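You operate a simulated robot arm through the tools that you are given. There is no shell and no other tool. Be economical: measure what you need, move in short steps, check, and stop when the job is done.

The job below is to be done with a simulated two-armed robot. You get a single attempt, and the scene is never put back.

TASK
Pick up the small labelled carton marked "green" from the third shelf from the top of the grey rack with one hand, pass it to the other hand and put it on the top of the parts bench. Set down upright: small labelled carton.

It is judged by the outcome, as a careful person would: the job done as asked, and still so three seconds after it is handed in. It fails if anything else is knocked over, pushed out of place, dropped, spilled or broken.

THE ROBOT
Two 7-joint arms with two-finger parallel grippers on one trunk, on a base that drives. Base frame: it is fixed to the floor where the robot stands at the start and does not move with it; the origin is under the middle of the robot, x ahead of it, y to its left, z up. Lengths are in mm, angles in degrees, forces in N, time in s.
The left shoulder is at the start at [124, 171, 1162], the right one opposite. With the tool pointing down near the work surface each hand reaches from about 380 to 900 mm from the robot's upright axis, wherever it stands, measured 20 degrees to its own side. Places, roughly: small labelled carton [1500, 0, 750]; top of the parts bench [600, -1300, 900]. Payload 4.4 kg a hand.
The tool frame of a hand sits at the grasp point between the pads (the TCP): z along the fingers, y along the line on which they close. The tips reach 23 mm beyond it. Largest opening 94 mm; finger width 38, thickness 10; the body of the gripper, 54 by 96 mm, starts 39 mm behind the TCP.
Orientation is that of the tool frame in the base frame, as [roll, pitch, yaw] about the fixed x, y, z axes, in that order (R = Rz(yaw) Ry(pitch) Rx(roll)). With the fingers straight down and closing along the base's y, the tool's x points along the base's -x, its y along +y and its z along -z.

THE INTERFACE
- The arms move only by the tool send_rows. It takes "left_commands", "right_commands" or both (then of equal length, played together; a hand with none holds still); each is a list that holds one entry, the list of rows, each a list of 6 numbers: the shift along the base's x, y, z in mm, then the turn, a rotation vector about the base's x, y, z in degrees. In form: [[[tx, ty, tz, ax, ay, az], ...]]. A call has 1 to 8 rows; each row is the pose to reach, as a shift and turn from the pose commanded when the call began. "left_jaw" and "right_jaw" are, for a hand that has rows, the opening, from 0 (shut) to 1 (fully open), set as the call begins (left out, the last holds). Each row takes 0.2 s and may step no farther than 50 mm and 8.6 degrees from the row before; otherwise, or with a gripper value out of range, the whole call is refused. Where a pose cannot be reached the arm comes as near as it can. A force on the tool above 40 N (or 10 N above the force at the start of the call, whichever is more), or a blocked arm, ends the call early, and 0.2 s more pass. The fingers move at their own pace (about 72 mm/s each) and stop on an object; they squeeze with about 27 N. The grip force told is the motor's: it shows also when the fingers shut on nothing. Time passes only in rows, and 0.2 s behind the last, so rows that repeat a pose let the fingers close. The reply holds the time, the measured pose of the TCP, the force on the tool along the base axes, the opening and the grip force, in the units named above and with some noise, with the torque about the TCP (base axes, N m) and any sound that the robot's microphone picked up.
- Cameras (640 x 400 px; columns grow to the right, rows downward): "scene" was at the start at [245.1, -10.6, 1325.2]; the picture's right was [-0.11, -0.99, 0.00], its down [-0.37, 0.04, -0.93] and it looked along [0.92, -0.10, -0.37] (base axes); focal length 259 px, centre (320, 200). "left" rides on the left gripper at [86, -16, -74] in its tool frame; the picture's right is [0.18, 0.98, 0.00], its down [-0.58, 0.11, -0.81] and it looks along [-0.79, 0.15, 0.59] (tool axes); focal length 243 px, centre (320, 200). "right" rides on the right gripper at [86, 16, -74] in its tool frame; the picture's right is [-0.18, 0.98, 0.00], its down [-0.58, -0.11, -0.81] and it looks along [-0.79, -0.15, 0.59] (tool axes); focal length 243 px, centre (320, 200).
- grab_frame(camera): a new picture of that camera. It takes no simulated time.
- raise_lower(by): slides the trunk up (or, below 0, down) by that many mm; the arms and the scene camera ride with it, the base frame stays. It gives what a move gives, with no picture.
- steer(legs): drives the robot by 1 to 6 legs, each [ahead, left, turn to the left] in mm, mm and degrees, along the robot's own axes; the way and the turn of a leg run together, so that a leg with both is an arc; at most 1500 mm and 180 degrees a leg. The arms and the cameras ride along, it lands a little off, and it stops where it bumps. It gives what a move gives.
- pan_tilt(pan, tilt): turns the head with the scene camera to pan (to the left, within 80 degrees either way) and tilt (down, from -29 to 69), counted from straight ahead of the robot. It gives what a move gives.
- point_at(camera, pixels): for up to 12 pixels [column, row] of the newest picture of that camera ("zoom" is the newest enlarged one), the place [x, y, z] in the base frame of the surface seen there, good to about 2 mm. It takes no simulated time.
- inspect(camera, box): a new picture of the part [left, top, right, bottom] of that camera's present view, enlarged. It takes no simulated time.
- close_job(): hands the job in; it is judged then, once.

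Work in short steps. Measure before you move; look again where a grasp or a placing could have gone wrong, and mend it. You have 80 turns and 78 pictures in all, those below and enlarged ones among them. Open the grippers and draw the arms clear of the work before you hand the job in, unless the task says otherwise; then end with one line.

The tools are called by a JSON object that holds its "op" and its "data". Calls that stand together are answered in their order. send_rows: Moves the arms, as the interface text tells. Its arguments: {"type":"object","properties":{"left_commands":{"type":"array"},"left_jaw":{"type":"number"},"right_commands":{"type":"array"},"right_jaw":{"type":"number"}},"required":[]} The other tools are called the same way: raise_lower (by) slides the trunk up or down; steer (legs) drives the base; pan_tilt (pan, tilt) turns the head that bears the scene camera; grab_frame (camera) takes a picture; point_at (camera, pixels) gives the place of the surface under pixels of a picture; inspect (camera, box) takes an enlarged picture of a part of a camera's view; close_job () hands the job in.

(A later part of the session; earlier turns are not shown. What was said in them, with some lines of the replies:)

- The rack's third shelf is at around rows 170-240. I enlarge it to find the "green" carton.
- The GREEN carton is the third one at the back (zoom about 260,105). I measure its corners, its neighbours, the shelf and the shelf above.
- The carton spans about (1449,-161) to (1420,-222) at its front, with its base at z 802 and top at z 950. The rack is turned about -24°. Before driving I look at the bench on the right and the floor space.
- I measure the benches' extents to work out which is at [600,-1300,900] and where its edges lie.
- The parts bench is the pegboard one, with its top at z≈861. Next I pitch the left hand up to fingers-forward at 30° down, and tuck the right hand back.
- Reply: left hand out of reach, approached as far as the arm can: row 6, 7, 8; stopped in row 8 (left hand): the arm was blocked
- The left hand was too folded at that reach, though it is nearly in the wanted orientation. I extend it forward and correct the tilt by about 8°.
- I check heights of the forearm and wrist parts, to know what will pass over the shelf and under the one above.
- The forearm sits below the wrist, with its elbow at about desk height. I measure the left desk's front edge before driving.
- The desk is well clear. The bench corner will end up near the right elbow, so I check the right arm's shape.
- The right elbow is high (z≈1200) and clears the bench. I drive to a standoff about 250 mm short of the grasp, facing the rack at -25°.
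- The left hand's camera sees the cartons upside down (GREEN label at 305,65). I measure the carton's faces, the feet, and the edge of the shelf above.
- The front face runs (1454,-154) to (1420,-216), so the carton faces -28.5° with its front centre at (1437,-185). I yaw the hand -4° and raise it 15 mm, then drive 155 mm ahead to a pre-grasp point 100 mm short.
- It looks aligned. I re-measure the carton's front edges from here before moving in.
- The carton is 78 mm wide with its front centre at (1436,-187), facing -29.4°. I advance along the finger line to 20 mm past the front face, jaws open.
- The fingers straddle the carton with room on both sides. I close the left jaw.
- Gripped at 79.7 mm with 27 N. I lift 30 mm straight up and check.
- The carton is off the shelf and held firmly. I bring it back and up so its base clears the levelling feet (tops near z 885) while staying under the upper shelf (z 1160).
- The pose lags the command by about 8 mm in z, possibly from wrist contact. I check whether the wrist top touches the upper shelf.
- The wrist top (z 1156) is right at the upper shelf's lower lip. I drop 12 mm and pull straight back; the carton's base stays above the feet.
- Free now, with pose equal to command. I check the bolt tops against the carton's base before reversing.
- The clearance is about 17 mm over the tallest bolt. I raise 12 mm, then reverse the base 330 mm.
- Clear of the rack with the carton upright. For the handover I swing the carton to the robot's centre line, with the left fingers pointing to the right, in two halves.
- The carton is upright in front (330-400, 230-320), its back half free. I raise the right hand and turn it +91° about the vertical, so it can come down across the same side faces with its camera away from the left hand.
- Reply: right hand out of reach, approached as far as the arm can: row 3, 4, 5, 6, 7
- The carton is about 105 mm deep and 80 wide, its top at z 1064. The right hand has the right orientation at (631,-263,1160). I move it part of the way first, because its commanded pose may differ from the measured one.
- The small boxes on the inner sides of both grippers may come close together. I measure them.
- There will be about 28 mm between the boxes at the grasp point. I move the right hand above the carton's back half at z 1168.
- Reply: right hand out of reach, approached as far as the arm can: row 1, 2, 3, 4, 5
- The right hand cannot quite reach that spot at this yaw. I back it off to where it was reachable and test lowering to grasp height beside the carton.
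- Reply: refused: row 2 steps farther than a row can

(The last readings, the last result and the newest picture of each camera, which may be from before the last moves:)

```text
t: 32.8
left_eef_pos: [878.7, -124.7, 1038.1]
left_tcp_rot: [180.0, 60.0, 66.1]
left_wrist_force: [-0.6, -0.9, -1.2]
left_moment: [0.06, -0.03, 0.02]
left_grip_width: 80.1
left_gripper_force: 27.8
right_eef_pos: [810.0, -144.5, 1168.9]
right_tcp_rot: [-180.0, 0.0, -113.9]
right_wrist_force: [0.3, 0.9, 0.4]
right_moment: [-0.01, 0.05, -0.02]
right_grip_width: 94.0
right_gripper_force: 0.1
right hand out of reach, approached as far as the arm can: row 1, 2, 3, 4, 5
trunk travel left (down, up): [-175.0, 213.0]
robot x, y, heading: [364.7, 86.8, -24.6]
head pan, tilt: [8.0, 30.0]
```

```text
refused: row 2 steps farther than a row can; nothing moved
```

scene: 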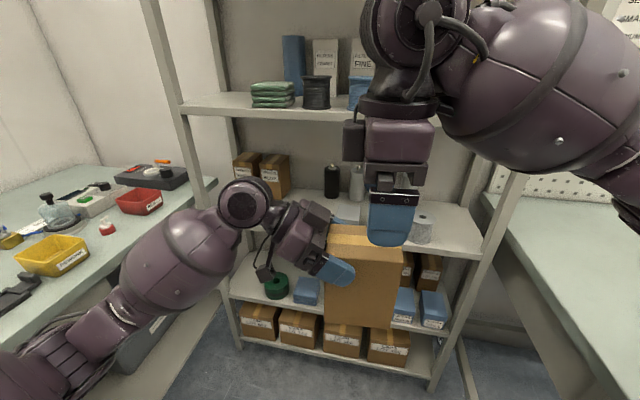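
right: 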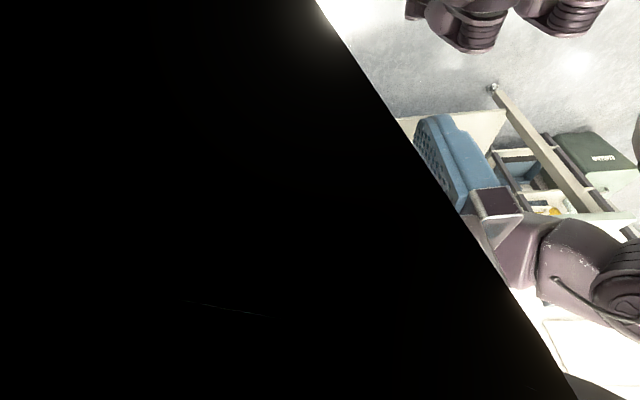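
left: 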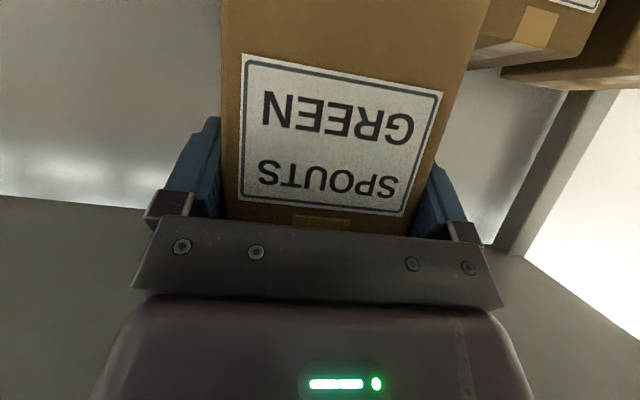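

Steps were too long, so I resend with smaller ones.

{"op": "send_rows", "data": {"right_commands": [[[-25, -30, 0, 0, 0, 0], [-50, -60, 0, 0, 0, 0], [-70, -80, 0, 0, 0, 0], [-70, -80, -40, 0, 0, 0], [-70, -80, -85, 0, 0, 0], [-70, -80, -125, 0, 0, 0], [-70, -80, -125, 0, 0, 0]]]}}

{"op": "grab_frame", "data": {"camera": "scene"}}

```text
t: 34.4
left_eef_pos: [879.0, -124.4, 1037.7]
left_tcp_rot: [179.8, 60.0, 66.1]
left_wrist_force: [0.5, -0.6, -1.2]
left_moment: [0.04, -0.04, -0.01]
left_grip_width: 79.8
left_gripper_force: 27.2
right_eef_pos: [728.7, -201.9, 1075.0]
right_tcp_rot: [180.0, -0.1, -113.8]
right_wrist_force: [0.0, 0.0, 0.4]
right_moment: [0.01, -0.02, 0.0]
right_grip_width: 93.7
right_gripper_force: 0.1
right hand out of reach, approached as far as the arm can: row 2, 3, 4, 5, 6, 7
trunk travel left (down, up): [-175.0, 213.0]
robot x, y, heading: [362.1, 86.0, -24.7]
head pan, tilt: [8.0, 30.0]
```

```text
46 pictures are left
```

scene: 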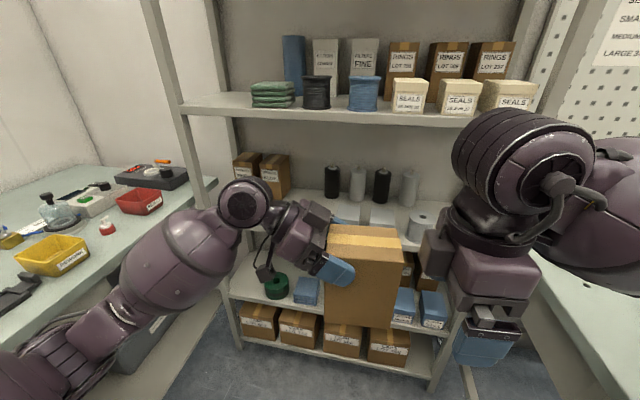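

At fingers-down the right arm is cramped. The left arm's pose can be mirrored though: right fingers pointing left and tilted down, opposing the left hand on the same side faces. I swing out to the right and tilt 45°.

{"op": "send_rows", "data": {"right_commands": [[[4, -19, 10, 6.8, -3.1, 0], [8, -37, 21, 13.6, -6.3, 0], [11, -56, 31, 20.4, -9.4, 0], [15, -74, 41, 27.3, -12.5, 0], [19, -93, 52, 34.1, -15.7, 0], [22, -112, 62, 40.9, -18.8, 0], [22, -112, 62, 40.9, -18.8, 0]]]}}

{"op": "grab_frame", "data": {"camera": "scene"}}

```text
t: 36.0
left_eef_pos: [880.1, -123.7, 1036.8]
left_tcp_rot: [180.0, 60.1, 66.1]
left_wrist_force: [0.1, 0.1, -0.7]
left_moment: [0.08, -0.04, -0.01]
left_grip_width: 79.8
left_gripper_force: 27.1
right_eef_pos: [689.4, -235.0, 1201.0]
right_tcp_rot: [-179.3, 45.1, -113.6]
right_wrist_force: [0.1, 0.7, 0.9]
right_moment: [0.0, -0.01, 0.0]
right_grip_width: 93.8
right_gripper_force: 0.1
right hand out of reach, approached as far as the arm can: row 1, 2, 3, 4, 5, 6, 7
trunk travel left (down, up): [-175.0, 213.0]
robot x, y, heading: [365.6, 90.0, -24.9]
head pan, tilt: [8.0, 30.0]
```

```text
45 pictures are left
```

scene: 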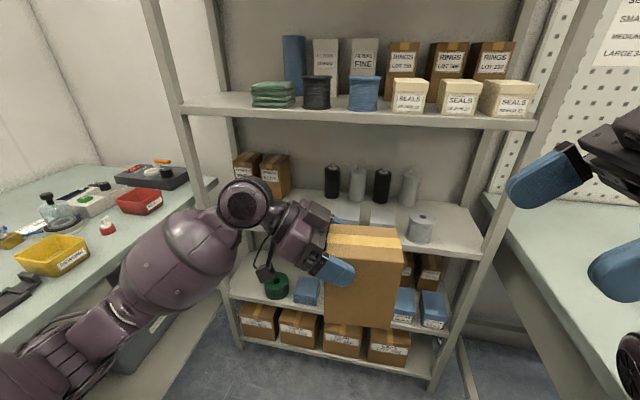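

The orientation is now right. I move to the pre-grasp point 130 mm back along the finger line.

{"op": "send_rows", "data": {"right_commands": [[[32, -8, -18, 0, 0, 0], [64, -16, -36, 0, 0, 0], [96, -25, -54, 0, 0, 0], [127, -33, -72, 0, 0, 0], [127, -33, -72, 0, 0, 0]]]}}

{"op": "grab_frame", "data": {"camera": "scene"}}

{"op": "grab_frame", "data": {"camera": "right"}}

```text
t: 37.2
left_eef_pos: [880.2, -123.9, 1036.7]
left_tcp_rot: [-180.0, 60.0, 66.3]
left_wrist_force: [0.5, 0.0, -2.0]
left_moment: [0.01, 0.0, 0.01]
left_grip_width: 79.8
left_gripper_force: 27.3
right_eef_pos: [724.8, -197.3, 1197.0]
right_tcp_rot: [-179.3, 44.9, -113.6]
right_wrist_force: [-0.1, 0.0, 0.8]
right_moment: [-0.02, 0.0, -0.01]
right_grip_width: 93.8
right_gripper_force: 0.1
right hand out of reach, approached as far as the arm can: row 1, 2, 3, 4, 5
trunk travel left (down, up): [-175.0, 213.0]
robot x, y, heading: [365.3, 89.0, -24.5]
head pan, tilt: [8.0, 30.0]
```

```text
44 pictures are left
```

scene: 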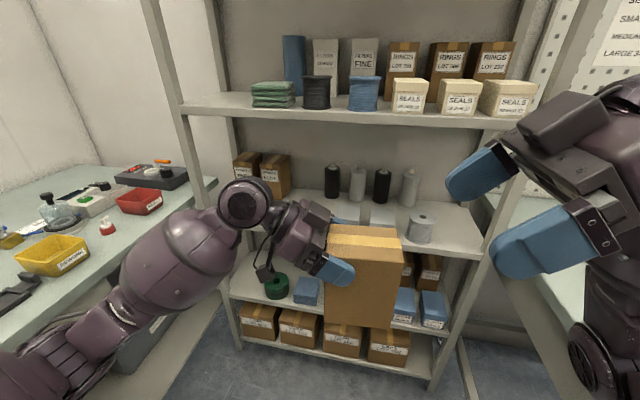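

```text
43 pictures are left
```

right: 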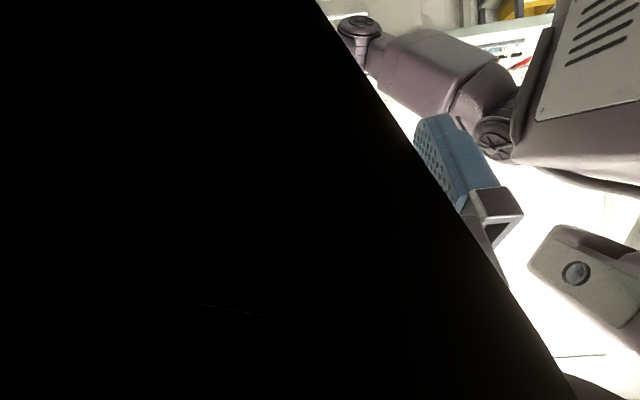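

The right arm has folded into a bad wrist branch (its camera is blocked by its own forearm). I unwind it: rotate back -91° about the vertical so the fingers point forward, while moving out to the right.

{"op": "send_rows", "data": {"right_commands": [[[0, -25, 0, 0, 0, -7.6], [0, -50, 0, 0, 0, -15.2], [5, -75, 0, 0, 0, -22.8], [10, -100, 0, 0, 0, -30.4], [20, -115, 0, 0, 0, -38], [30, -130, 0, 0, 0, -45.6], [30, -130, 0, 0, 0, -45.6]]]}}

{"op": "send_rows", "data": {"right_commands": [[[10, -15, -10, 0, 0, -7.6], [20, -30, -25, 0, 0, -15.2], [30, -45, -40, 0, 0, -22.8], [40, -60, -60, 0, 0, -30.4], [45, -65, -80, 0, 0, -38], [48, -70, -90, 0, 0, -45.6], [48, -70, -90, 0, 0, -45.6]]]}}

{"op": "grab_frame", "data": {"camera": "scene"}}

{"op": "grab_frame", "data": {"camera": "right"}}

```text
t: 38.8
left_eef_pos: [879.8, -124.2, 1037.9]
left_tcp_rot: [-179.9, 60.0, 66.2]
left_wrist_force: [0.0, 0.7, -2.0]
left_moment: [0.06, -0.03, -0.01]
left_grip_width: 79.9
left_gripper_force: 27.2
right_eef_pos: [754.7, -329.3, 1185.0]
right_tcp_rot: [-179.2, 45.0, -159.1]
right_wrist_force: [0.2, -0.3, -0.4]
right_moment: [0.02, 0.0, -0.04]
right_grip_width: 93.9
right_gripper_force: 0.0
trunk travel left (down, up): [-175.0, 213.0]
robot x, y, heading: [365.8, 86.9, -25.0]
head pan, tilt: [8.0, 30.0]
```

```text
t: 40.4
left_eef_pos: [879.7, -123.3, 1037.0]
left_tcp_rot: [-179.9, 60.1, 66.1]
left_wrist_force: [0.5, -0.5, -2.6]
left_moment: [0.06, -0.06, 0.02]
left_grip_width: 79.6
left_gripper_force: 26.8
right_eef_pos: [803.7, -398.1, 1096.2]
right_tcp_rot: [-179.1, 45.1, 155.3]
right_wrist_force: [-0.7, 0.6, -0.7]
right_moment: [0.05, 0.03, 0.02]
right_grip_width: 94.1
right_gripper_force: 0.0
trunk travel left (down, up): [-175.0, 213.0]
robot x, y, heading: [364.7, 85.5, -25.0]
head pan, tilt: [8.0, 30.0]
```

```text
42 pictures are left
```

scene: 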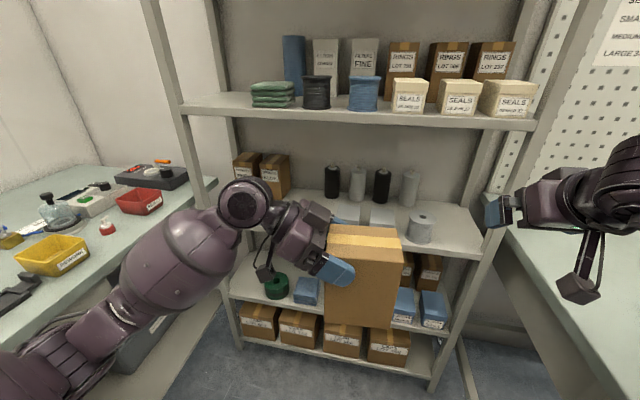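

```text
41 pictures are left
```

right: 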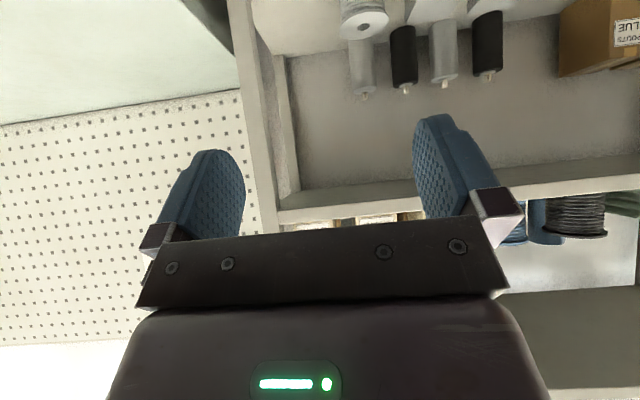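

It's unwound and has free reach. Now I follow the mirror of the left's path: pitch to 30° below horizontal first, then yaw +91° in two halves towards the pre-grasp point on the carton's right.

{"op": "send_rows", "data": {"right_commands": [[[20, -1, 0, -3.1, -6.8, 0], [41, -1.4, 0, -6.3, -13.6, 0], [41, -1.4, 0, -6.3, -13.6, 0]]]}}

{"op": "send_rows", "data": {"right_commands": [[[-3, 10, 0, 0, 0, 7.6], [-5, 20, 0, 0, 0, 15.2], [-8, 30, 0, 0, 0, 22.8], [-11, 40, 0, 0, 0, 30.4], [-14, 50, 0, 0, 0, 38], [-16, 60, 0, 0, 0, 45.4], [-16, 60, 0, 0, 0, 45.4]]]}}

{"op": "send_rows", "data": {"right_commands": [[[-3, 10, 0, 0, 0, 7.6], [-5, 20, 0, 0, 0, 15.2], [-8, 30, 0, 0, 0, 22.8], [-11, 40, 0, 0, 0, 30.4], [-14, 50, 0, 0, 0, 38], [-17, 60.8, 0, 0, 0, 45.4], [-17, 60.8, 0, 0, 0, 45.4]]]}}

{"op": "grab_frame", "data": {"camera": "scene"}}

```text
t: 41.2
left_eef_pos: [878.9, -123.5, 1036.8]
left_tcp_rot: [179.8, 60.0, 66.1]
left_wrist_force: [-0.9, -0.8, -1.3]
left_moment: [0.06, -0.05, -0.02]
left_grip_width: 79.7
left_gripper_force: 26.7
right_eef_pos: [845.8, -399.4, 1096.8]
right_tcp_rot: [-179.0, 60.2, 155.3]
right_wrist_force: [0.5, 0.1, -0.4]
right_moment: [-0.01, 0.03, -0.02]
right_grip_width: 93.8
right_gripper_force: 0.1
trunk travel left (down, up): [-175.0, 213.0]
robot x, y, heading: [368.2, 82.6, -25.0]
head pan, tilt: [8.0, 30.0]
```

```text
t: 42.8
left_eef_pos: [880.0, -123.3, 1037.3]
left_tcp_rot: [180.0, 60.1, 66.2]
left_wrist_force: [-0.9, -0.7, -2.1]
left_moment: [0.06, -0.02, 0.02]
left_grip_width: 79.9
left_gripper_force: 27.1
right_eef_pos: [828.4, -338.5, 1096.0]
right_tcp_rot: [-179.0, 60.0, -159.1]
right_wrist_force: [0.1, 0.0, 0.6]
right_moment: [0.01, 0.02, 0.03]
right_grip_width: 94.0
right_gripper_force: 0.1
trunk travel left (down, up): [-175.0, 213.0]
robot x, y, heading: [362.3, 83.8, -25.0]
head pan, tilt: [8.0, 30.0]
```

```text
t: 44.4
left_eef_pos: [879.0, -122.5, 1038.8]
left_tcp_rot: [179.8, 59.9, 65.8]
left_wrist_force: [-0.5, 0.4, -1.1]
left_moment: [0.06, -0.04, 0.03]
left_grip_width: 79.8
left_gripper_force: 27.4
right_eef_pos: [813.5, -275.6, 1096.9]
right_tcp_rot: [-178.8, 60.0, -113.4]
right_wrist_force: [-0.1, 0.2, 1.0]
right_moment: [-0.02, -0.01, -0.05]
right_grip_width: 94.1
right_gripper_force: 0.0
right hand out of reach, approached as far as the arm can: row 2, 3, 4
trunk travel left (down, up): [-175.0, 213.0]
robot x, y, heading: [365.4, 87.2, -24.7]
head pan, tilt: [8.0, 30.0]
```

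```text
40 pictures are left
```

scene: 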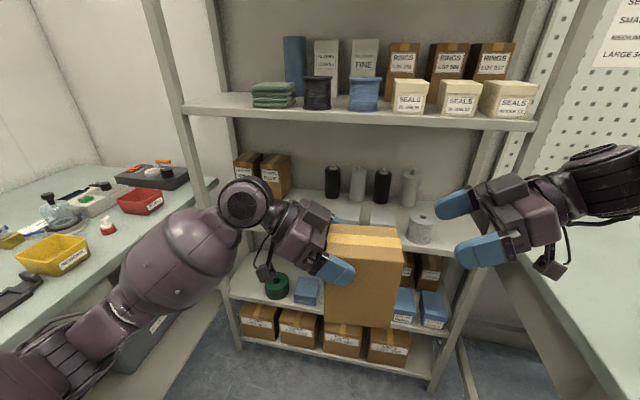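

The right hand now faces the carton's back. I look through its camera and measure the back face.

{"op": "grab_frame", "data": {"camera": "right"}}

```text
39 pictures are left
```

right: 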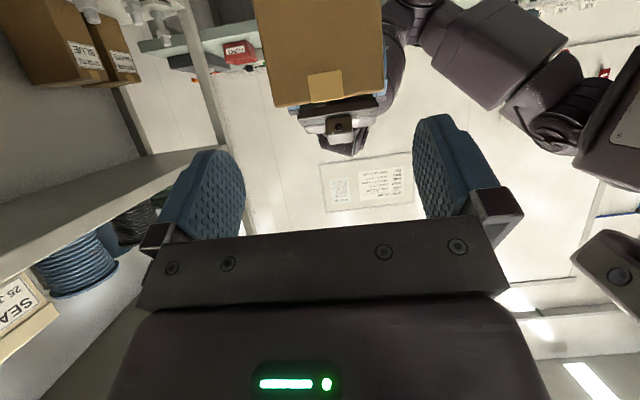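

I measure the back face's edges.

{"op": "point_at", "data": {"camera": "right", "pixels": [[274, 90], [378, 82], [264, 40], [378, 30], [324, 85], [324, 98], [322, 40]]}}

```text
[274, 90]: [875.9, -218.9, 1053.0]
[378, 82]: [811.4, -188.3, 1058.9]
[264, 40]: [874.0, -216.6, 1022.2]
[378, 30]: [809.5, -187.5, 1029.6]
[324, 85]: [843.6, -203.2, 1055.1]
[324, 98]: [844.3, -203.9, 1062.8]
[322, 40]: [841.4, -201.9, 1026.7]
```

The back face's centre is at (843,-203). I advance the right hand along its finger line to 20 mm past that face.

{"op": "send_rows", "data": {"right_commands": [[[7.6, 18, -11.8, 0, 0, -0.2], [15.2, 36, -23.6, 0, 0, -0.4], [22.8, 54.4, -35.4, 0, 0, -0.6], [30.4, 72.5, -47.2, 0, 0, -0.8], [38, 90.6, -59, 0, 0, -1], [38, 90.6, -59, 0, 0, -1]]]}}

{"op": "grab_frame", "data": {"camera": "right"}}

{"op": "inspect", "data": {"camera": "scene", "box": [230, 130, 510, 330]}}

```text
t: 45.8
left_eef_pos: [877.8, -123.0, 1036.5]
left_tcp_rot: [179.9, 60.0, 66.1]
left_wrist_force: [-0.5, -0.1, -2.4]
left_moment: [0.04, -0.02, -0.02]
left_grip_width: 79.9
left_gripper_force: 26.9
right_eef_pos: [851.0, -187.6, 1037.9]
right_tcp_rot: [-179.0, 60.0, -114.7]
right_wrist_force: [0.0, 0.2, 0.2]
right_moment: [-0.01, 0.0, 0.03]
right_grip_width: 94.0
right_gripper_force: 0.0
trunk travel left (down, up): [-175.0, 213.0]
robot x, y, heading: [363.3, 89.4, -24.7]
head pan, tilt: [8.0, 30.0]
```

```text
38 pictures are left
```

right: 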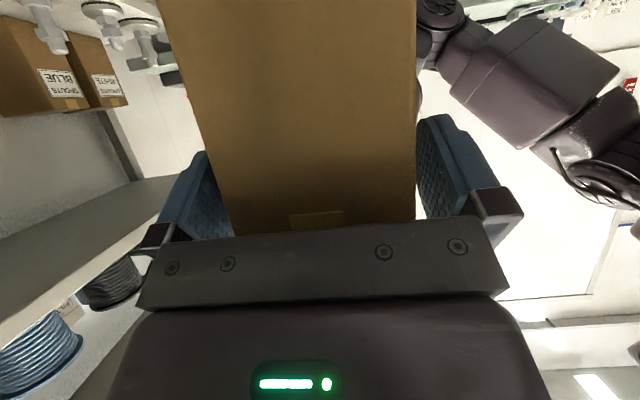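

```text
2.00 times, centred on (370, 230) of scene
```

zoom: 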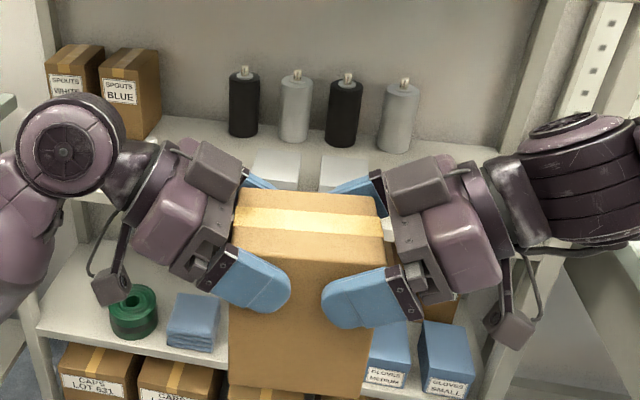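

The hands face each other well, with about 1.5 mm lateral mismatch. I close the right jaw, then check grip.

{"op": "send_rows", "data": {"right_commands": [[[0, 0, 0, 0, 0, 0], [0, 0, 0, 0, 0, 0], [0, 0, 0, 0, 0, 0]]], "right_jaw": 0}}

```text
t: 46.6
left_eef_pos: [880.3, -124.2, 1037.2]
left_tcp_rot: [179.8, 60.0, 66.0]
left_wrist_force: [-2.5, 0.7, -0.8]
left_moment: [-0.01, -0.26, -1.0]
left_grip_width: 79.9
left_gripper_force: 27.4
right_eef_pos: [850.4, -187.4, 1037.6]
right_tcp_rot: [-179.0, 60.0, -114.7]
right_wrist_force: [2.4, -1.0, 0.3]
right_moment: [0.0, 0.25, 0.77]
right_grip_width: 80.7
right_gripper_force: 27.3
trunk travel left (down, up): [-175.0, 213.0]
robot x, y, heading: [365.1, 86.7, -24.7]
head pan, tilt: [8.0, 30.0]
```

Both hands hold it (80 mm, 27 N each). I open the left and draw it back along its finger line.

{"op": "send_rows", "data": {"left_commands": [[[0, 0, 0, 0, 0, 0], [0, 0, 0, 0, 0, 0], [7, 16, 10, 0, 0, 0], [17, 39, 25, 0, 0, 0], [32, 72, 46, 0, 0, 0], [45, 102, 65, 0, 0, 0], [55, 125, 80, 0, 0, 0]]], "left_jaw": 1}}

{"op": "grab_frame", "data": {"camera": "scene"}}

```text
t: 48.2
left_eef_pos: [933.6, 1.3, 1118.1]
left_tcp_rot: [179.9, 60.0, 66.0]
left_wrist_force: [0.3, 0.5, 1.0]
left_moment: [0.01, 0.01, 0.03]
left_grip_width: 94.0
left_gripper_force: 0.0
right_eef_pos: [851.0, -187.0, 1039.0]
right_tcp_rot: [-179.0, 60.0, -114.7]
right_wrist_force: [0.1, 0.3, 0.3]
right_moment: [-0.04, 0.05, 0.01]
right_grip_width: 80.1
right_gripper_force: 27.5
trunk travel left (down, up): [-175.0, 213.0]
robot x, y, heading: [362.3, 88.2, -24.6]
head pan, tilt: [8.0, 30.0]
```

```text
36 pictures are left
```

scene: 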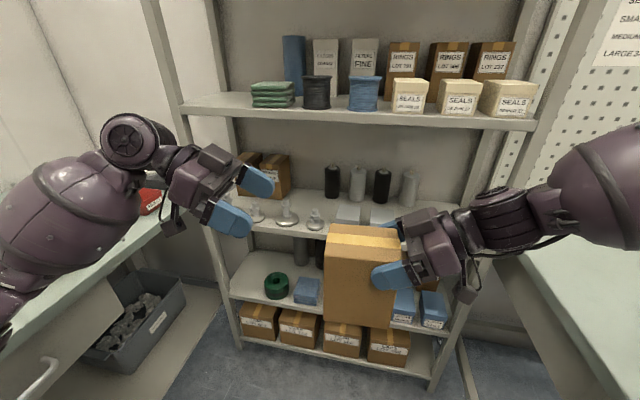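

The carton is in the right hand alone, upright. I back away from the rack towards the bench side and look at the bench.

{"op": "steer", "data": {"legs": [[-350, 0, 0], [0, -350, 0]]}}

{"op": "pan_tilt", "data": {"pan": -45, "tilt": 25}}

{"op": "grab_frame", "data": {"camera": "scene"}}

```text
t: 53.7
left_eef_pos: [471.3, -168.9, 1119.3]
left_tcp_rot: [-179.9, 59.9, 66.4]
left_wrist_force: [0.0, -0.5, 0.7]
left_moment: [-0.06, 0.0, 0.02]
left_grip_width: 94.1
left_gripper_force: 0.1
right_eef_pos: [388.6, -357.6, 1038.3]
right_tcp_rot: [-179.0, 60.0, -114.5]
right_wrist_force: [0.2, -0.4, -0.5]
right_moment: [-0.1, 0.02, 0.02]
right_grip_width: 79.7
right_gripper_force: 27.3
trunk travel left (down, up): [-175.0, 213.0]
robot x, y, heading: [-92.4, -86.8, -24.6]
head pan, tilt: [8.0, 30.0]
```

```text
t: 54.9
left_eef_pos: [470.9, -169.5, 1119.1]
left_tcp_rot: [-180.0, 60.0, 66.3]
left_wrist_force: [0.0, 0.9, 0.7]
left_moment: [0.02, 0.01, -0.03]
left_grip_width: 94.2
left_gripper_force: 0.0
right_eef_pos: [389.0, -357.1, 1039.0]
right_tcp_rot: [-178.9, 60.0, -114.5]
right_wrist_force: [0.5, -0.6, -0.4]
right_moment: [-0.01, 0.04, -0.01]
right_grip_width: 79.6
right_gripper_force: 26.7
trunk travel left (down, up): [-175.0, 213.0]
robot x, y, heading: [-93.9, -87.2, -24.7]
head pan, tilt: [-45.0, 25.0]
```

```text
35 pictures are left
```

scene: 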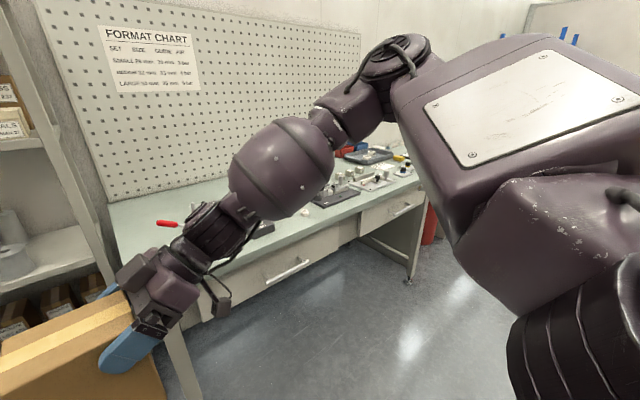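

The right elbow sticks out sideways. I swing the carton to the front right, fingers forward, for a compact placing pose; the space there is clear.

{"op": "send_rows", "data": {"right_commands": [[[2, -15, 3, 0, 0, -7.1], [4, -31, 6, 0, 0, -14.2], [6, -46, 9, 0, 0, -21.3], [8, -61, 12, 0, 0, -28.4], [10, -77, 15, 0, 0, -35.5], [12, -92, 18, 0, 0, -42.6], [12, -92, 18, 0, 0, -42.6]]]}}

{"op": "send_rows", "data": {"right_commands": [[[2, -15, 3, 0, 0, -7.1], [4, -31, 6, 0, 0, -14.2], [6, -46, 9, 0, 0, -21.3], [8, -61, 12, 0, 0, -28.4], [10, -77, 15, 0, 0, -35.5], [12, -92, 18, 0, 0, -42.6], [12, -92, 18, 0, 0, -42.6]]]}}

{"op": "grab_frame", "data": {"camera": "scene"}}

```text
t: 56.5
left_eef_pos: [469.9, -169.0, 1118.5]
left_tcp_rot: [179.9, 60.0, 66.4]
left_wrist_force: [-0.6, 0.2, 0.3]
left_moment: [-0.03, -0.02, 0.0]
left_grip_width: 94.1
left_gripper_force: 0.0
right_eef_pos: [402.0, -450.6, 1056.5]
right_tcp_rot: [-179.0, 60.0, -157.2]
right_wrist_force: [0.0, 0.8, -1.7]
right_moment: [-0.02, 0.08, 0.02]
right_grip_width: 79.9
right_gripper_force: 27.3
trunk travel left (down, up): [-175.0, 213.0]
robot x, y, heading: [-100.7, -84.9, -24.6]
head pan, tilt: [-45.0, 25.0]
```

```text
t: 58.1
left_eef_pos: [470.7, -170.0, 1118.2]
left_tcp_rot: [180.0, 60.0, 66.5]
left_wrist_force: [-0.6, 0.1, 0.4]
left_moment: [0.0, 0.01, -0.01]
left_grip_width: 94.0
left_gripper_force: 0.0
right_eef_pos: [413.1, -543.4, 1071.8]
right_tcp_rot: [-179.0, 60.0, 160.3]
right_wrist_force: [0.2, -0.1, -1.8]
right_moment: [0.03, 0.08, 0.0]
right_grip_width: 79.8
right_gripper_force: 26.9
trunk travel left (down, up): [-175.0, 213.0]
robot x, y, heading: [-97.0, -86.0, -24.5]
head pan, tilt: [-45.0, 25.0]
```

```text
34 pictures are left
```

scene: 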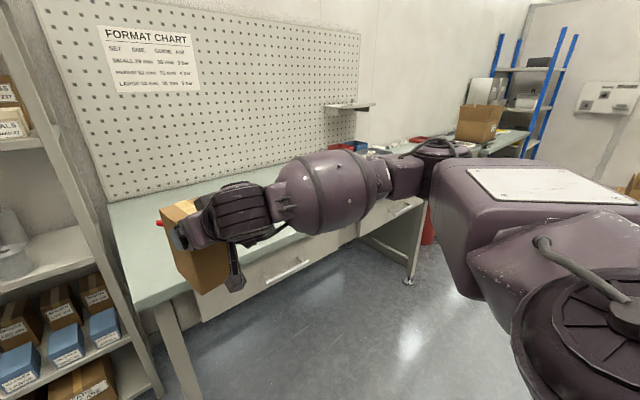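

The carton is now front-right in a compact pose. I measure the bench's front edge and end.

{"op": "point_at", "data": {"camera": "scene", "pixels": [[148, 300], [200, 290], [290, 235], [330, 240], [400, 205], [424, 198], [408, 282], [115, 205], [140, 240], [255, 175], [420, 150]]}}

```text
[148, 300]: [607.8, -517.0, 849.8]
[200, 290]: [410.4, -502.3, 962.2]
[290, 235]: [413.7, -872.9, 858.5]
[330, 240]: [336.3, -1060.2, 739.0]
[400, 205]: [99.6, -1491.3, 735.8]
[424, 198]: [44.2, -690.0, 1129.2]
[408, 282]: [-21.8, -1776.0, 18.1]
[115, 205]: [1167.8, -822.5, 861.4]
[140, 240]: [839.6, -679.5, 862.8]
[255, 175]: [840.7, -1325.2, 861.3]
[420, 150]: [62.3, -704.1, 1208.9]
```

The bench's front edge lies along heading -28.8°, running from (608,-517) to about (0,-1700). I drive right along it, keep a standoff, and square up to it to view the top.

{"op": "steer", "data": {"legs": [[95, -382, 0], [0, 0, -4.3]]}}

{"op": "pan_tilt", "data": {"pan": -10, "tilt": 25}}

{"op": "grab_frame", "data": {"camera": "scene"}}

```text
t: 62.6
left_eef_pos: [387.3, -604.9, 1118.9]
left_tcp_rot: [179.9, 60.0, 62.5]
left_wrist_force: [-0.2, 0.2, 0.3]
left_moment: [-0.02, 0.0, 0.0]
left_grip_width: 94.3
left_gripper_force: 0.0
right_eef_pos: [306.1, -974.0, 1071.6]
right_tcp_rot: [-179.1, 59.9, 156.3]
right_wrist_force: [0.7, 0.0, -1.1]
right_moment: [0.04, 0.05, 0.01]
right_grip_width: 79.9
right_gripper_force: 27.1
trunk travel left (down, up): [-175.0, 213.0]
robot x, y, heading: [-173.5, -481.0, -28.3]
head pan, tilt: [-45.0, 25.0]
```

```text
t: 63.6
left_eef_pos: [387.8, -603.7, 1119.3]
left_tcp_rot: [180.0, 60.0, 62.6]
left_wrist_force: [0.2, 0.1, 0.6]
left_moment: [-0.01, -0.02, -0.01]
left_grip_width: 93.9
left_gripper_force: 0.0
right_eef_pos: [305.4, -973.2, 1072.5]
right_tcp_rot: [-179.0, 59.9, 156.5]
right_wrist_force: [0.6, 0.4, -1.1]
right_moment: [0.02, 0.01, 0.03]
right_grip_width: 79.9
right_gripper_force: 26.8
trunk travel left (down, up): [-175.0, 213.0]
robot x, y, heading: [-174.1, -479.7, -28.5]
head pan, tilt: [-10.0, 25.0]
```

```text
33 pictures are left
```

scene: 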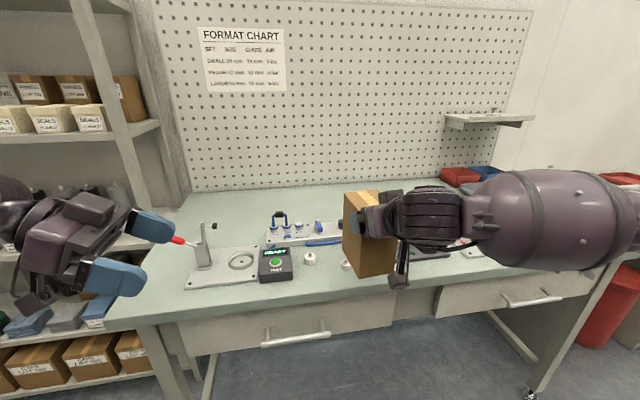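

I enlarge the bench top to pick a free spot.

{"op": "inspect", "data": {"camera": "scene", "box": [140, 160, 540, 340]}}

{"op": "point_at", "data": {"camera": "scene", "pixels": [[177, 240], [204, 225], [290, 262], [290, 280], [309, 258], [345, 265], [325, 285], [325, 240], [360, 195], [430, 258], [400, 300], [455, 258]]}}

```text
1.60 times, centred on (340, 250) of scene
```

zoom: 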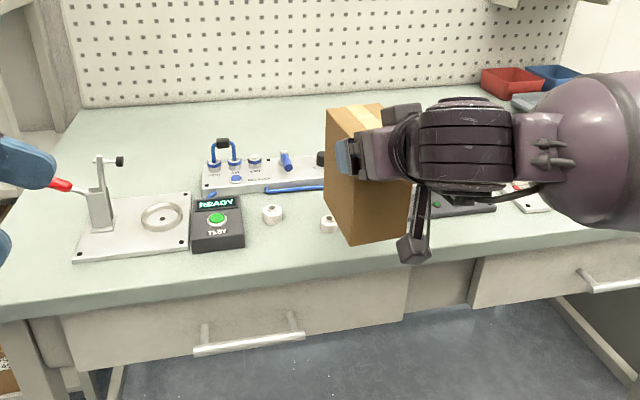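

```text
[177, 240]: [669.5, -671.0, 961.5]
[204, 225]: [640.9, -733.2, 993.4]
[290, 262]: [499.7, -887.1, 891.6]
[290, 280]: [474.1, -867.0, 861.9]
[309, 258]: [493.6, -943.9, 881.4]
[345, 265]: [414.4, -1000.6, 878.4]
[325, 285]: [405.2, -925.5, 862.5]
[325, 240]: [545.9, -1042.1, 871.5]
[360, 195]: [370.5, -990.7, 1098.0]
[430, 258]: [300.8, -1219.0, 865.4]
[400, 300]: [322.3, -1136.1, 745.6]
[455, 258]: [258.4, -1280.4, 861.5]
```

Knobs sit close to the front edge here, so the front strip is too shallow. I shift 450 mm to the right to see the part hidden by the arm.

{"op": "steer", "data": {"legs": [[0, -450, 0]]}}

{"op": "grab_frame", "data": {"camera": "scene"}}

{"op": "inspect", "data": {"camera": "scene", "box": [100, 140, 400, 320]}}

```text
t: 68.0
left_eef_pos: [172.3, -1000.2, 1119.2]
left_tcp_rot: [-180.0, 60.0, 61.9]
left_wrist_force: [0.1, -0.4, -0.5]
left_moment: [0.0, -0.02, 0.02]
left_grip_width: 94.1
left_gripper_force: 0.1
right_eef_pos: [86.2, -1369.4, 1071.8]
right_tcp_rot: [-179.1, 60.1, 155.8]
right_wrist_force: [0.6, 0.0, -1.8]
right_moment: [0.01, 0.06, 0.0]
right_grip_width: 79.7
right_gripper_force: 26.8
trunk travel left (down, up): [-175.0, 213.0]
robot x, y, heading: [-389.0, -872.3, -29.2]
head pan, tilt: [-10.0, 25.0]
```

```text
31 pictures are left
```

scene: 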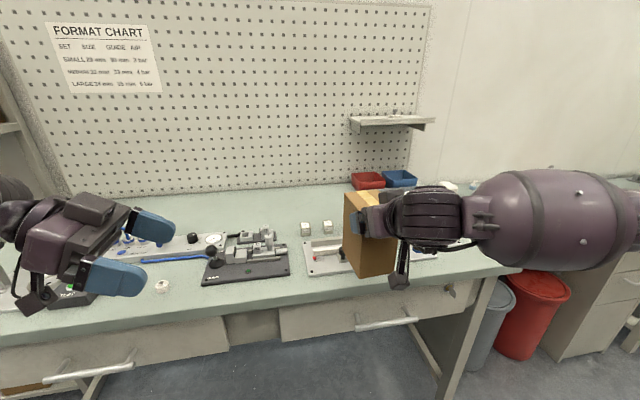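

```text
2.13 times, centred on (250, 230) of scene
```

zoom: 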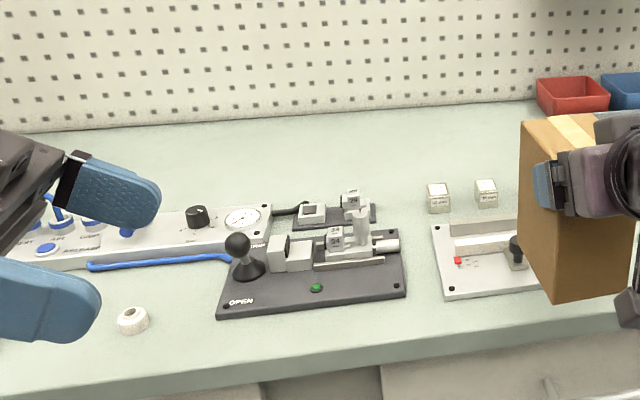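

I measure the free areas: the gap between the knob and the dark fixture, and the strip behind the fixtures.

{"op": "point_at", "data": {"camera": "zoom", "pixels": [[150, 322], [120, 310], [218, 312], [222, 262], [404, 296], [434, 290], [432, 225], [428, 208], [375, 220], [400, 180], [400, 130], [330, 345]]}}

{"op": "point_at", "data": {"camera": "zoom", "pixels": [[160, 265], [90, 268], [60, 350], [150, 375], [320, 190], [375, 200], [497, 205], [265, 210], [290, 150], [180, 300]]}}

```text
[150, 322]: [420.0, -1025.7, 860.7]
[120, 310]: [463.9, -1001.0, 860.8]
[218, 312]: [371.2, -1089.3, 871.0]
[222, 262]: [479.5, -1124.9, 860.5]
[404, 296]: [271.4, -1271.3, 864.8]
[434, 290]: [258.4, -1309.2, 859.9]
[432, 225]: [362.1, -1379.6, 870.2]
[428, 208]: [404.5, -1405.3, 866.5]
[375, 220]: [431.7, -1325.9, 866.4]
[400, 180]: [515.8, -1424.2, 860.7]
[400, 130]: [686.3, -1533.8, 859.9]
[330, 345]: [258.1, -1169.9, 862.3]
```

```text
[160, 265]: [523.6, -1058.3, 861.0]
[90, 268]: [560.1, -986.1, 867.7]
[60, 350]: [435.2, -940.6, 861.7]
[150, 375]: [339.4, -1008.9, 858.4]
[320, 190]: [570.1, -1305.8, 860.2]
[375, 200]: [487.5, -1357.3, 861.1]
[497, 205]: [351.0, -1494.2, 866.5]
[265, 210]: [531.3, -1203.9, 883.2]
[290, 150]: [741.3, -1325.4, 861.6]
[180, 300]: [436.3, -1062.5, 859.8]
```

The best free area is behind the fixtures, around n' 1170 (between the small module and the pegboard). I measure the tall items on the way and raise the carton 45 mm.

{"op": "point_at", "data": {"camera": "zoom", "pixels": [[237, 236], [352, 192], [360, 212], [196, 208], [516, 240], [438, 186], [485, 182], [308, 205], [570, 80], [480, 130]]}}

{"op": "send_rows", "data": {"right_commands": [[[0, 0, 15, 0, 0, 0], [0, 0, 30, 0, 0, 0], [0, 0, 45, 0, 0, 0], [0, 0, 45, 0, 0, 0]]]}}

```text
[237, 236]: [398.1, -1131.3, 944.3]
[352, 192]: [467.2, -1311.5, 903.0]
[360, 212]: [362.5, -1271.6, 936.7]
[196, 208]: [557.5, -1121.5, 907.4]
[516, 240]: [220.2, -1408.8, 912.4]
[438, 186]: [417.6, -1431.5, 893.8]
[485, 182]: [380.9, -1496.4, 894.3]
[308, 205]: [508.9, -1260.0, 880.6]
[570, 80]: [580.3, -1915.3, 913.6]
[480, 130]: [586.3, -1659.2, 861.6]
```

```text
t: 69.0
left_eef_pos: [172.2, -999.5, 1119.1]
left_tcp_rot: [-180.0, 60.0, 61.9]
left_wrist_force: [0.0, 0.6, 1.0]
left_moment: [0.01, -0.01, 0.01]
left_grip_width: 94.0
left_gripper_force: 0.1
right_eef_pos: [84.7, -1369.0, 1117.0]
right_tcp_rot: [-179.0, 60.0, 155.7]
right_wrist_force: [0.6, -0.3, -2.8]
right_moment: [0.03, 0.1, 0.03]
right_grip_width: 79.8
right_gripper_force: 27.2
trunk travel left (down, up): [-175.0, 213.0]
robot x, y, heading: [-389.3, -871.5, -29.1]
head pan, tilt: [-10.0, 25.0]
```

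The tallest item is the lever ball at z≈945, and the carton's base is at z≈994. I drive 155 mm left, then 313 mm forward, bringing the carton over the bench.

{"op": "steer", "data": {"legs": [[0, 155, 0], [313, 0, 0]]}}

{"op": "pan_tilt", "data": {"pan": -15, "tilt": 40}}

{"op": "grab_frame", "data": {"camera": "scene"}}

```text
t: 72.7
left_eef_pos: [523.1, -1012.4, 1119.2]
left_tcp_rot: [-179.9, 59.9, 62.3]
left_wrist_force: [1.3, -0.8, 0.4]
left_moment: [-0.05, 0.0, -0.02]
left_grip_width: 94.3
left_gripper_force: 0.0
right_eef_pos: [438.3, -1381.1, 1117.3]
right_tcp_rot: [-178.9, 59.9, 156.2]
right_wrist_force: [0.7, 0.9, -2.1]
right_moment: [0.0, 0.08, 0.02]
right_grip_width: 79.8
right_gripper_force: 27.0
trunk travel left (down, up): [-175.0, 213.0]
robot x, y, heading: [-43.5, -887.2, -28.6]
head pan, tilt: [-10.0, 25.0]
```

```text
t: 73.5
left_eef_pos: [521.1, -1011.2, 1120.3]
left_tcp_rot: [-180.0, 60.0, 62.1]
left_wrist_force: [-1.3, -0.4, -0.9]
left_moment: [0.03, 0.01, -0.02]
left_grip_width: 93.9
left_gripper_force: 0.0
right_eef_pos: [437.0, -1380.2, 1117.7]
right_tcp_rot: [-178.9, 60.0, 156.2]
right_wrist_force: [0.3, 0.8, -1.1]
right_moment: [0.04, 0.07, 0.03]
right_grip_width: 79.9
right_gripper_force: 27.1
trunk travel left (down, up): [-175.0, 213.0]
robot x, y, heading: [-40.0, -884.0, -28.9]
head pan, tilt: [-15.0, 40.0]
```

```text
29 pictures are left
```

scene: 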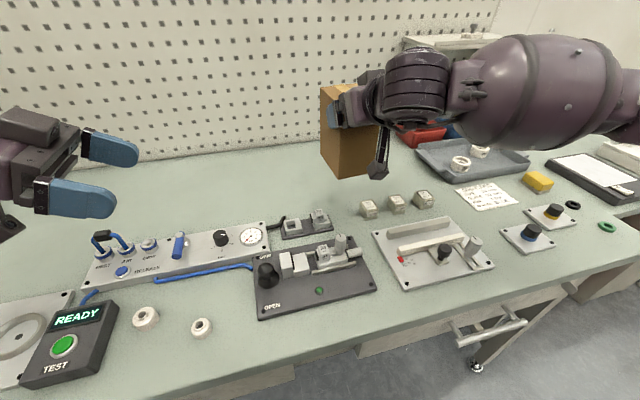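

The drop area behind the small module and the white cubes is free. I extend 104 mm forward at this height.

{"op": "send_rows", "data": {"right_commands": [[[23, -12.5, 0, 0, 0, 0], [46, -25, 0, 0, 0, 0], [69, -37.5, 0, 0, 0, 0], [91, -50, 0, 0, 0, 0], [91, -50, 0, 0, 0, 0]]]}}

{"op": "grab_frame", "data": {"camera": "scene"}}

{"op": "grab_frame", "data": {"camera": "right"}}

```text
t: 74.7
left_eef_pos: [520.5, -1012.0, 1119.4]
left_tcp_rot: [179.9, 60.0, 62.3]
left_wrist_force: [0.1, 0.1, -0.1]
left_moment: [0.02, 0.01, 0.02]
left_grip_width: 94.2
left_gripper_force: 0.0
right_eef_pos: [530.9, -1433.9, 1119.0]
right_tcp_rot: [-179.0, 60.0, 156.2]
right_wrist_force: [-0.6, -0.1, -1.8]
right_moment: [0.03, 0.05, 0.0]
right_grip_width: 80.0
right_gripper_force: 27.0
trunk travel left (down, up): [-175.0, 213.0]
robot x, y, heading: [-38.2, -887.9, -28.8]
head pan, tilt: [-15.0, 40.0]
```

```text
28 pictures are left
```

scene: 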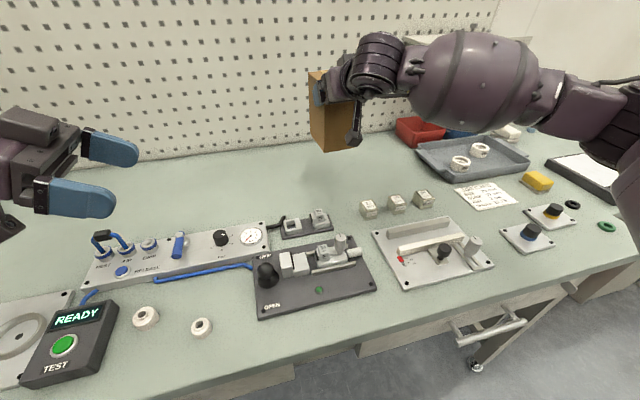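

```text
27 pictures are left
```

right: 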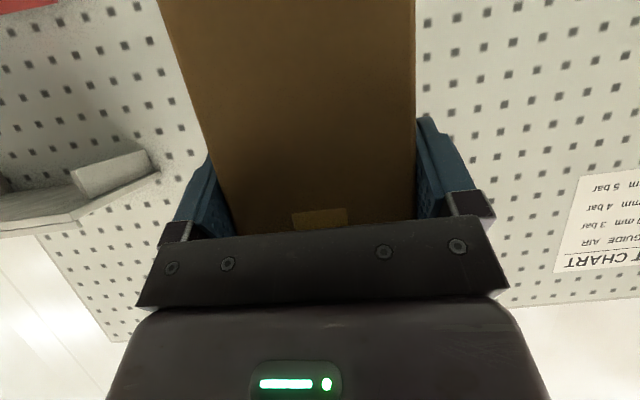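

I measure the carton's base height, the forearm underside and what lies below.

{"op": "point_at", "data": {"camera": "scene", "pixels": [[330, 149], [355, 145], [314, 140], [312, 80], [335, 175], [300, 165], [480, 125], [560, 120], [355, 143], [398, 195], [423, 192], [300, 140]]}}

```text
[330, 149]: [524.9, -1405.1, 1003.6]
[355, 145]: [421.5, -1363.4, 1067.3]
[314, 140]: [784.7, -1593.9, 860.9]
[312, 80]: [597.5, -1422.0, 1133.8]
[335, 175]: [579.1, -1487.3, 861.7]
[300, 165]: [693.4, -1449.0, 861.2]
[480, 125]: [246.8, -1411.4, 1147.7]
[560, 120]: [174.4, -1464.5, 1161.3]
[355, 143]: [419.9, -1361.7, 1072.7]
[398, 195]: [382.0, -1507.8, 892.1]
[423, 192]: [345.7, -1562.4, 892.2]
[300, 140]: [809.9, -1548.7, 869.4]
```

The base is about 134 mm above the bench and nothing is beneath. I lower 122 mm in steps.

{"op": "send_rows", "data": {"right_commands": [[[0, 0, -25, 0, 0, 0], [0, 0, -50, 0, 0, 0], [0, 0, -75, 0, 0, 0], [0, 0, -95, 0, 0, 0], [0, 0, -110, 0, 0, 0], [0, 0, -122, 0, 0, 0], [0, 0, -122, 0, 0, 0]]]}}

{"op": "grab_frame", "data": {"camera": "scene"}}

{"op": "inspect", "data": {"camera": "scene", "box": [260, 60, 480, 220]}}

```text
t: 76.3
left_eef_pos: [521.2, -1012.6, 1119.7]
left_tcp_rot: [179.8, 60.0, 62.1]
left_wrist_force: [-0.5, 0.1, -0.4]
left_moment: [0.0, -0.05, 0.02]
left_grip_width: 93.8
left_gripper_force: 0.0
right_eef_pos: [528.2, -1429.7, 995.3]
right_tcp_rot: [-178.9, 60.0, 156.2]
right_wrist_force: [-0.1, -0.7, -2.4]
right_moment: [0.02, 0.07, -0.01]
right_grip_width: 80.1
right_gripper_force: 26.4
trunk travel left (down, up): [-175.0, 213.0]
robot x, y, heading: [-36.0, -889.9, -28.8]
head pan, tilt: [-15.0, 40.0]
```

```text
26 pictures are left
```

scene: 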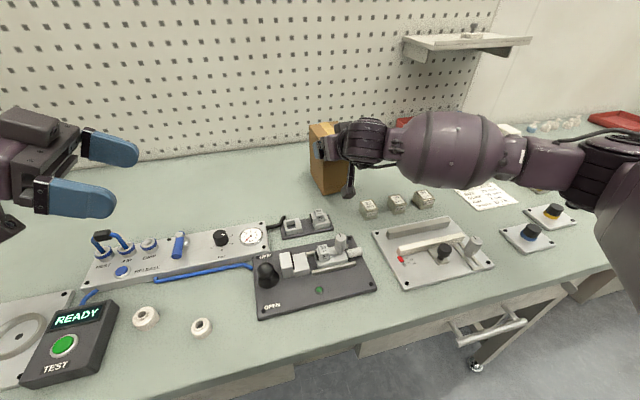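

```text
2.50 times, centred on (370, 140) of scene
```

zoom: 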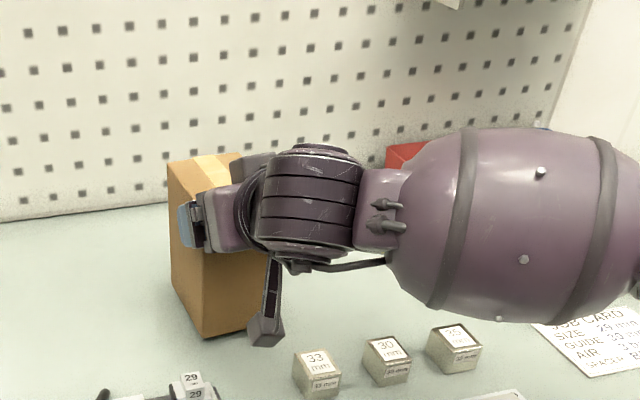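

I check the forearm and elbow heights over the bench items, and the remaining gap under the carton.

{"op": "point_at", "data": {"camera": "scene", "pixels": [[450, 183], [430, 178], [480, 180], [530, 180], [590, 200], [610, 230], [328, 193], [348, 192], [316, 178], [455, 150]]}}

```text
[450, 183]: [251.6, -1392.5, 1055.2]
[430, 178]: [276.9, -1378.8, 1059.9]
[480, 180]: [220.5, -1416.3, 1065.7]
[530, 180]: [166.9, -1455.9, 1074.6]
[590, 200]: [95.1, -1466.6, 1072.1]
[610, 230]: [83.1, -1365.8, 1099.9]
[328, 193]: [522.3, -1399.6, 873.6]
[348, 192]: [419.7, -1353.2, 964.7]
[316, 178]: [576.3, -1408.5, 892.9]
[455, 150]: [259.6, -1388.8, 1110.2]
```

The forearm is well above everything and about 11 mm remains under the carton. I lower gently until contact.

{"op": "send_rows", "data": {"right_commands": [[[0, 0, -5, 0, 0, 0], [0, 0, -9, 0, 0, 0], [0, 0, -11, 0, 0, 0], [0, 0, -11, 0, 0, 0]]]}}

```text
t: 77.3
left_eef_pos: [521.3, -1011.2, 1119.9]
left_tcp_rot: [179.8, 60.0, 62.2]
left_wrist_force: [-0.1, -0.7, 0.4]
left_moment: [-0.02, 0.03, 0.01]
left_grip_width: 93.9
left_gripper_force: 0.1
right_eef_pos: [527.9, -1430.6, 988.1]
right_tcp_rot: [-179.0, 60.2, 156.0]
right_wrist_force: [-1.6, -0.6, 9.3]
right_moment: [0.45, 0.18, 0.04]
right_grip_width: 79.5
right_gripper_force: 26.6
trunk travel left (down, up): [-175.0, 213.0]
robot x, y, heading: [-38.0, -884.0, -28.8]
head pan, tilt: [-15.0, 40.0]
```

Contact is felt (about 11 N up). I ease 2 mm up, open, and let it settle.

{"op": "send_rows", "data": {"right_commands": [[[0, 0, 2, 0, 0, 0], [0, 0, 2, 0, 0, 0]]]}}

{"op": "send_rows", "data": {"right_commands": [[[0, 0, 0, 0, 0, 0], [0, 0, 0, 0, 0, 0], [0, 0, 0, 0, 0, 0]]], "right_jaw": 1}}

{"op": "grab_frame", "data": {"camera": "right"}}

{"op": "inspect", "data": {"camera": "scene", "box": [260, 60, 480, 220]}}

```text
t: 77.9
left_eef_pos: [521.1, -1010.9, 1119.2]
left_tcp_rot: [179.9, 59.9, 62.1]
left_wrist_force: [1.1, 1.0, 0.4]
left_moment: [0.0, 0.01, -0.01]
left_grip_width: 94.1
left_gripper_force: 0.1
right_eef_pos: [528.8, -1429.9, 986.8]
right_tcp_rot: [-179.0, 60.0, 156.2]
right_wrist_force: [0.9, 0.1, 4.7]
right_moment: [0.3, -0.33, -0.05]
right_grip_width: 79.8
right_gripper_force: 27.1
trunk travel left (down, up): [-175.0, 213.0]
robot x, y, heading: [-41.2, -888.9, -28.9]
head pan, tilt: [-15.0, 40.0]
```

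```text
t: 78.7
left_eef_pos: [521.1, -1011.5, 1118.3]
left_tcp_rot: [180.0, 60.0, 62.2]
left_wrist_force: [-0.4, 0.3, -0.4]
left_moment: [0.02, 0.0, -0.03]
left_grip_width: 93.7
left_gripper_force: 0.0
right_eef_pos: [528.5, -1431.5, 987.5]
right_tcp_rot: [-179.0, 60.0, 156.2]
right_wrist_force: [0.1, 0.4, 0.0]
right_moment: [-0.01, 0.0, 0.02]
right_grip_width: 93.8
right_gripper_force: 0.1
trunk travel left (down, up): [-175.0, 213.0]
robot x, y, heading: [-36.7, -887.8, -29.0]
head pan, tilt: [-15.0, 40.0]
```

```text
24 pictures are left
```

right: 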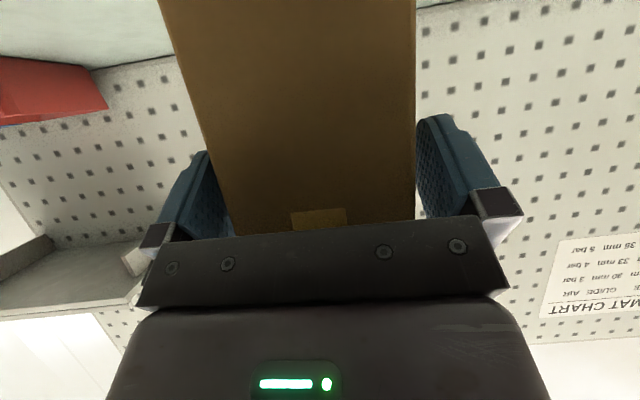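

```text
2.50 times, centred on (370, 140) of scene
```

zoom: 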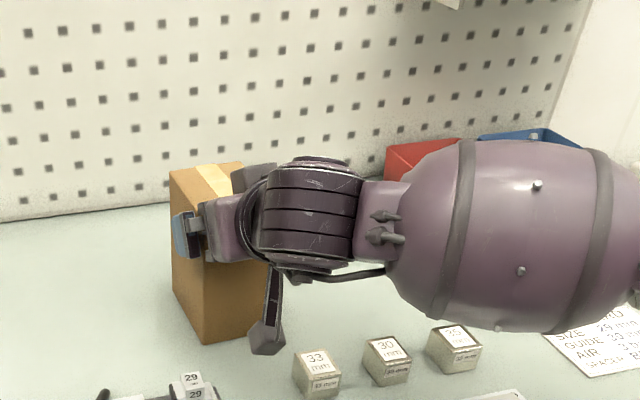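

The jaws are open and clear of both faces. I withdraw back and up along the finger line, then higher.

{"op": "send_rows", "data": {"right_commands": [[[-12, 5.3, 7.5, 0, 0, 0], [-24, 10.6, 15, 0, 0, 0], [-40, 17.6, 25, 0, 0, 0], [-60, 26.5, 38, 0, 0, 0], [-85, 37.5, 54, 0, 0, 0], [-105, 46, 90, 0, 0, 0], [-115, 50, 130, 0, 0, 0]]]}}

{"op": "grab_frame", "data": {"camera": "scene"}}

```text
t: 80.3
left_eef_pos: [520.0, -1012.2, 1120.1]
left_tcp_rot: [179.7, 59.9, 62.1]
left_wrist_force: [-0.3, -0.7, 0.9]
left_moment: [0.0, -0.04, 0.01]
left_grip_width: 94.0
left_gripper_force: 0.0
right_eef_pos: [412.8, -1380.8, 1116.9]
right_tcp_rot: [-179.0, 60.0, 156.3]
right_wrist_force: [0.4, 0.1, 0.1]
right_moment: [0.01, 0.0, 0.0]
right_grip_width: 94.0
right_gripper_force: 0.0
trunk travel left (down, up): [-175.0, 213.0]
robot x, y, heading: [-39.0, -887.7, -28.5]
head pan, tilt: [-15.0, 40.0]
```

```text
22 pictures are left
```

scene: 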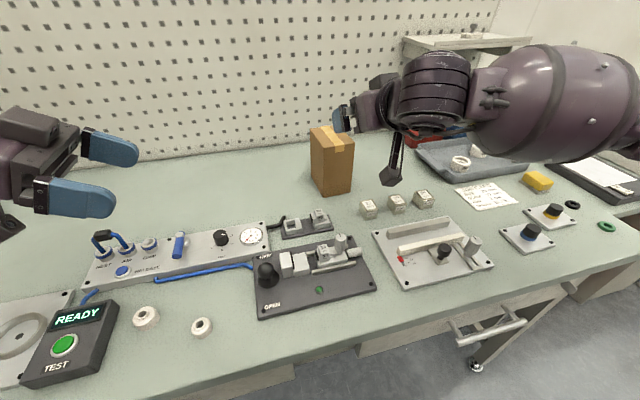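

The carton stands upright and alone on the bench at (332,160), with nothing else disturbed. I reverse the robot 313 mm to draw the arms clear of the bench and take a last look.

{"op": "steer", "data": {"legs": [[-313, 0, 0]]}}

{"op": "grab_frame", "data": {"camera": "scene"}}

```text
t: 82.5
left_eef_pos: [240.8, -858.5, 1118.4]
left_tcp_rot: [179.9, 60.0, 62.0]
left_wrist_force: [0.0, 0.5, 0.9]
left_moment: [0.0, -0.03, 0.01]
left_grip_width: 93.7
left_gripper_force: 0.1
right_eef_pos: [133.5, -1229.3, 1117.6]
right_tcp_rot: [-179.1, 60.0, 156.1]
right_wrist_force: [-0.1, -0.9, -0.1]
right_moment: [0.0, -0.01, -0.01]
right_grip_width: 94.1
right_gripper_force: 0.0
trunk travel left (down, up): [-175.0, 213.0]
robot x, y, heading: [-320.7, -733.7, -29.1]
head pan, tilt: [-15.0, 40.0]
```

```text
21 pictures are left
```

scene: 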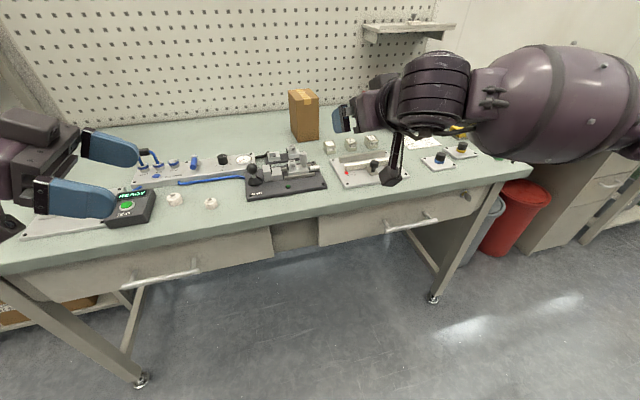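

The carton stands upright at (304,115), both grippers are open and the arms are clear, so I hand in.

{"op": "close_job", "data": {}}

```text
The job is handed in.
```

The "green" carton is standing upright on the parts bench, taken from the third shelf with the left hand and passed to the right hand for placing. The last picture showed it standing on its own. In the pictures I took I saw nothing else knocked over or moved. While lifting out, the left wrist came up against the lip of the shelf above, or very close to it; I backed off and saw no shift in what was on it.
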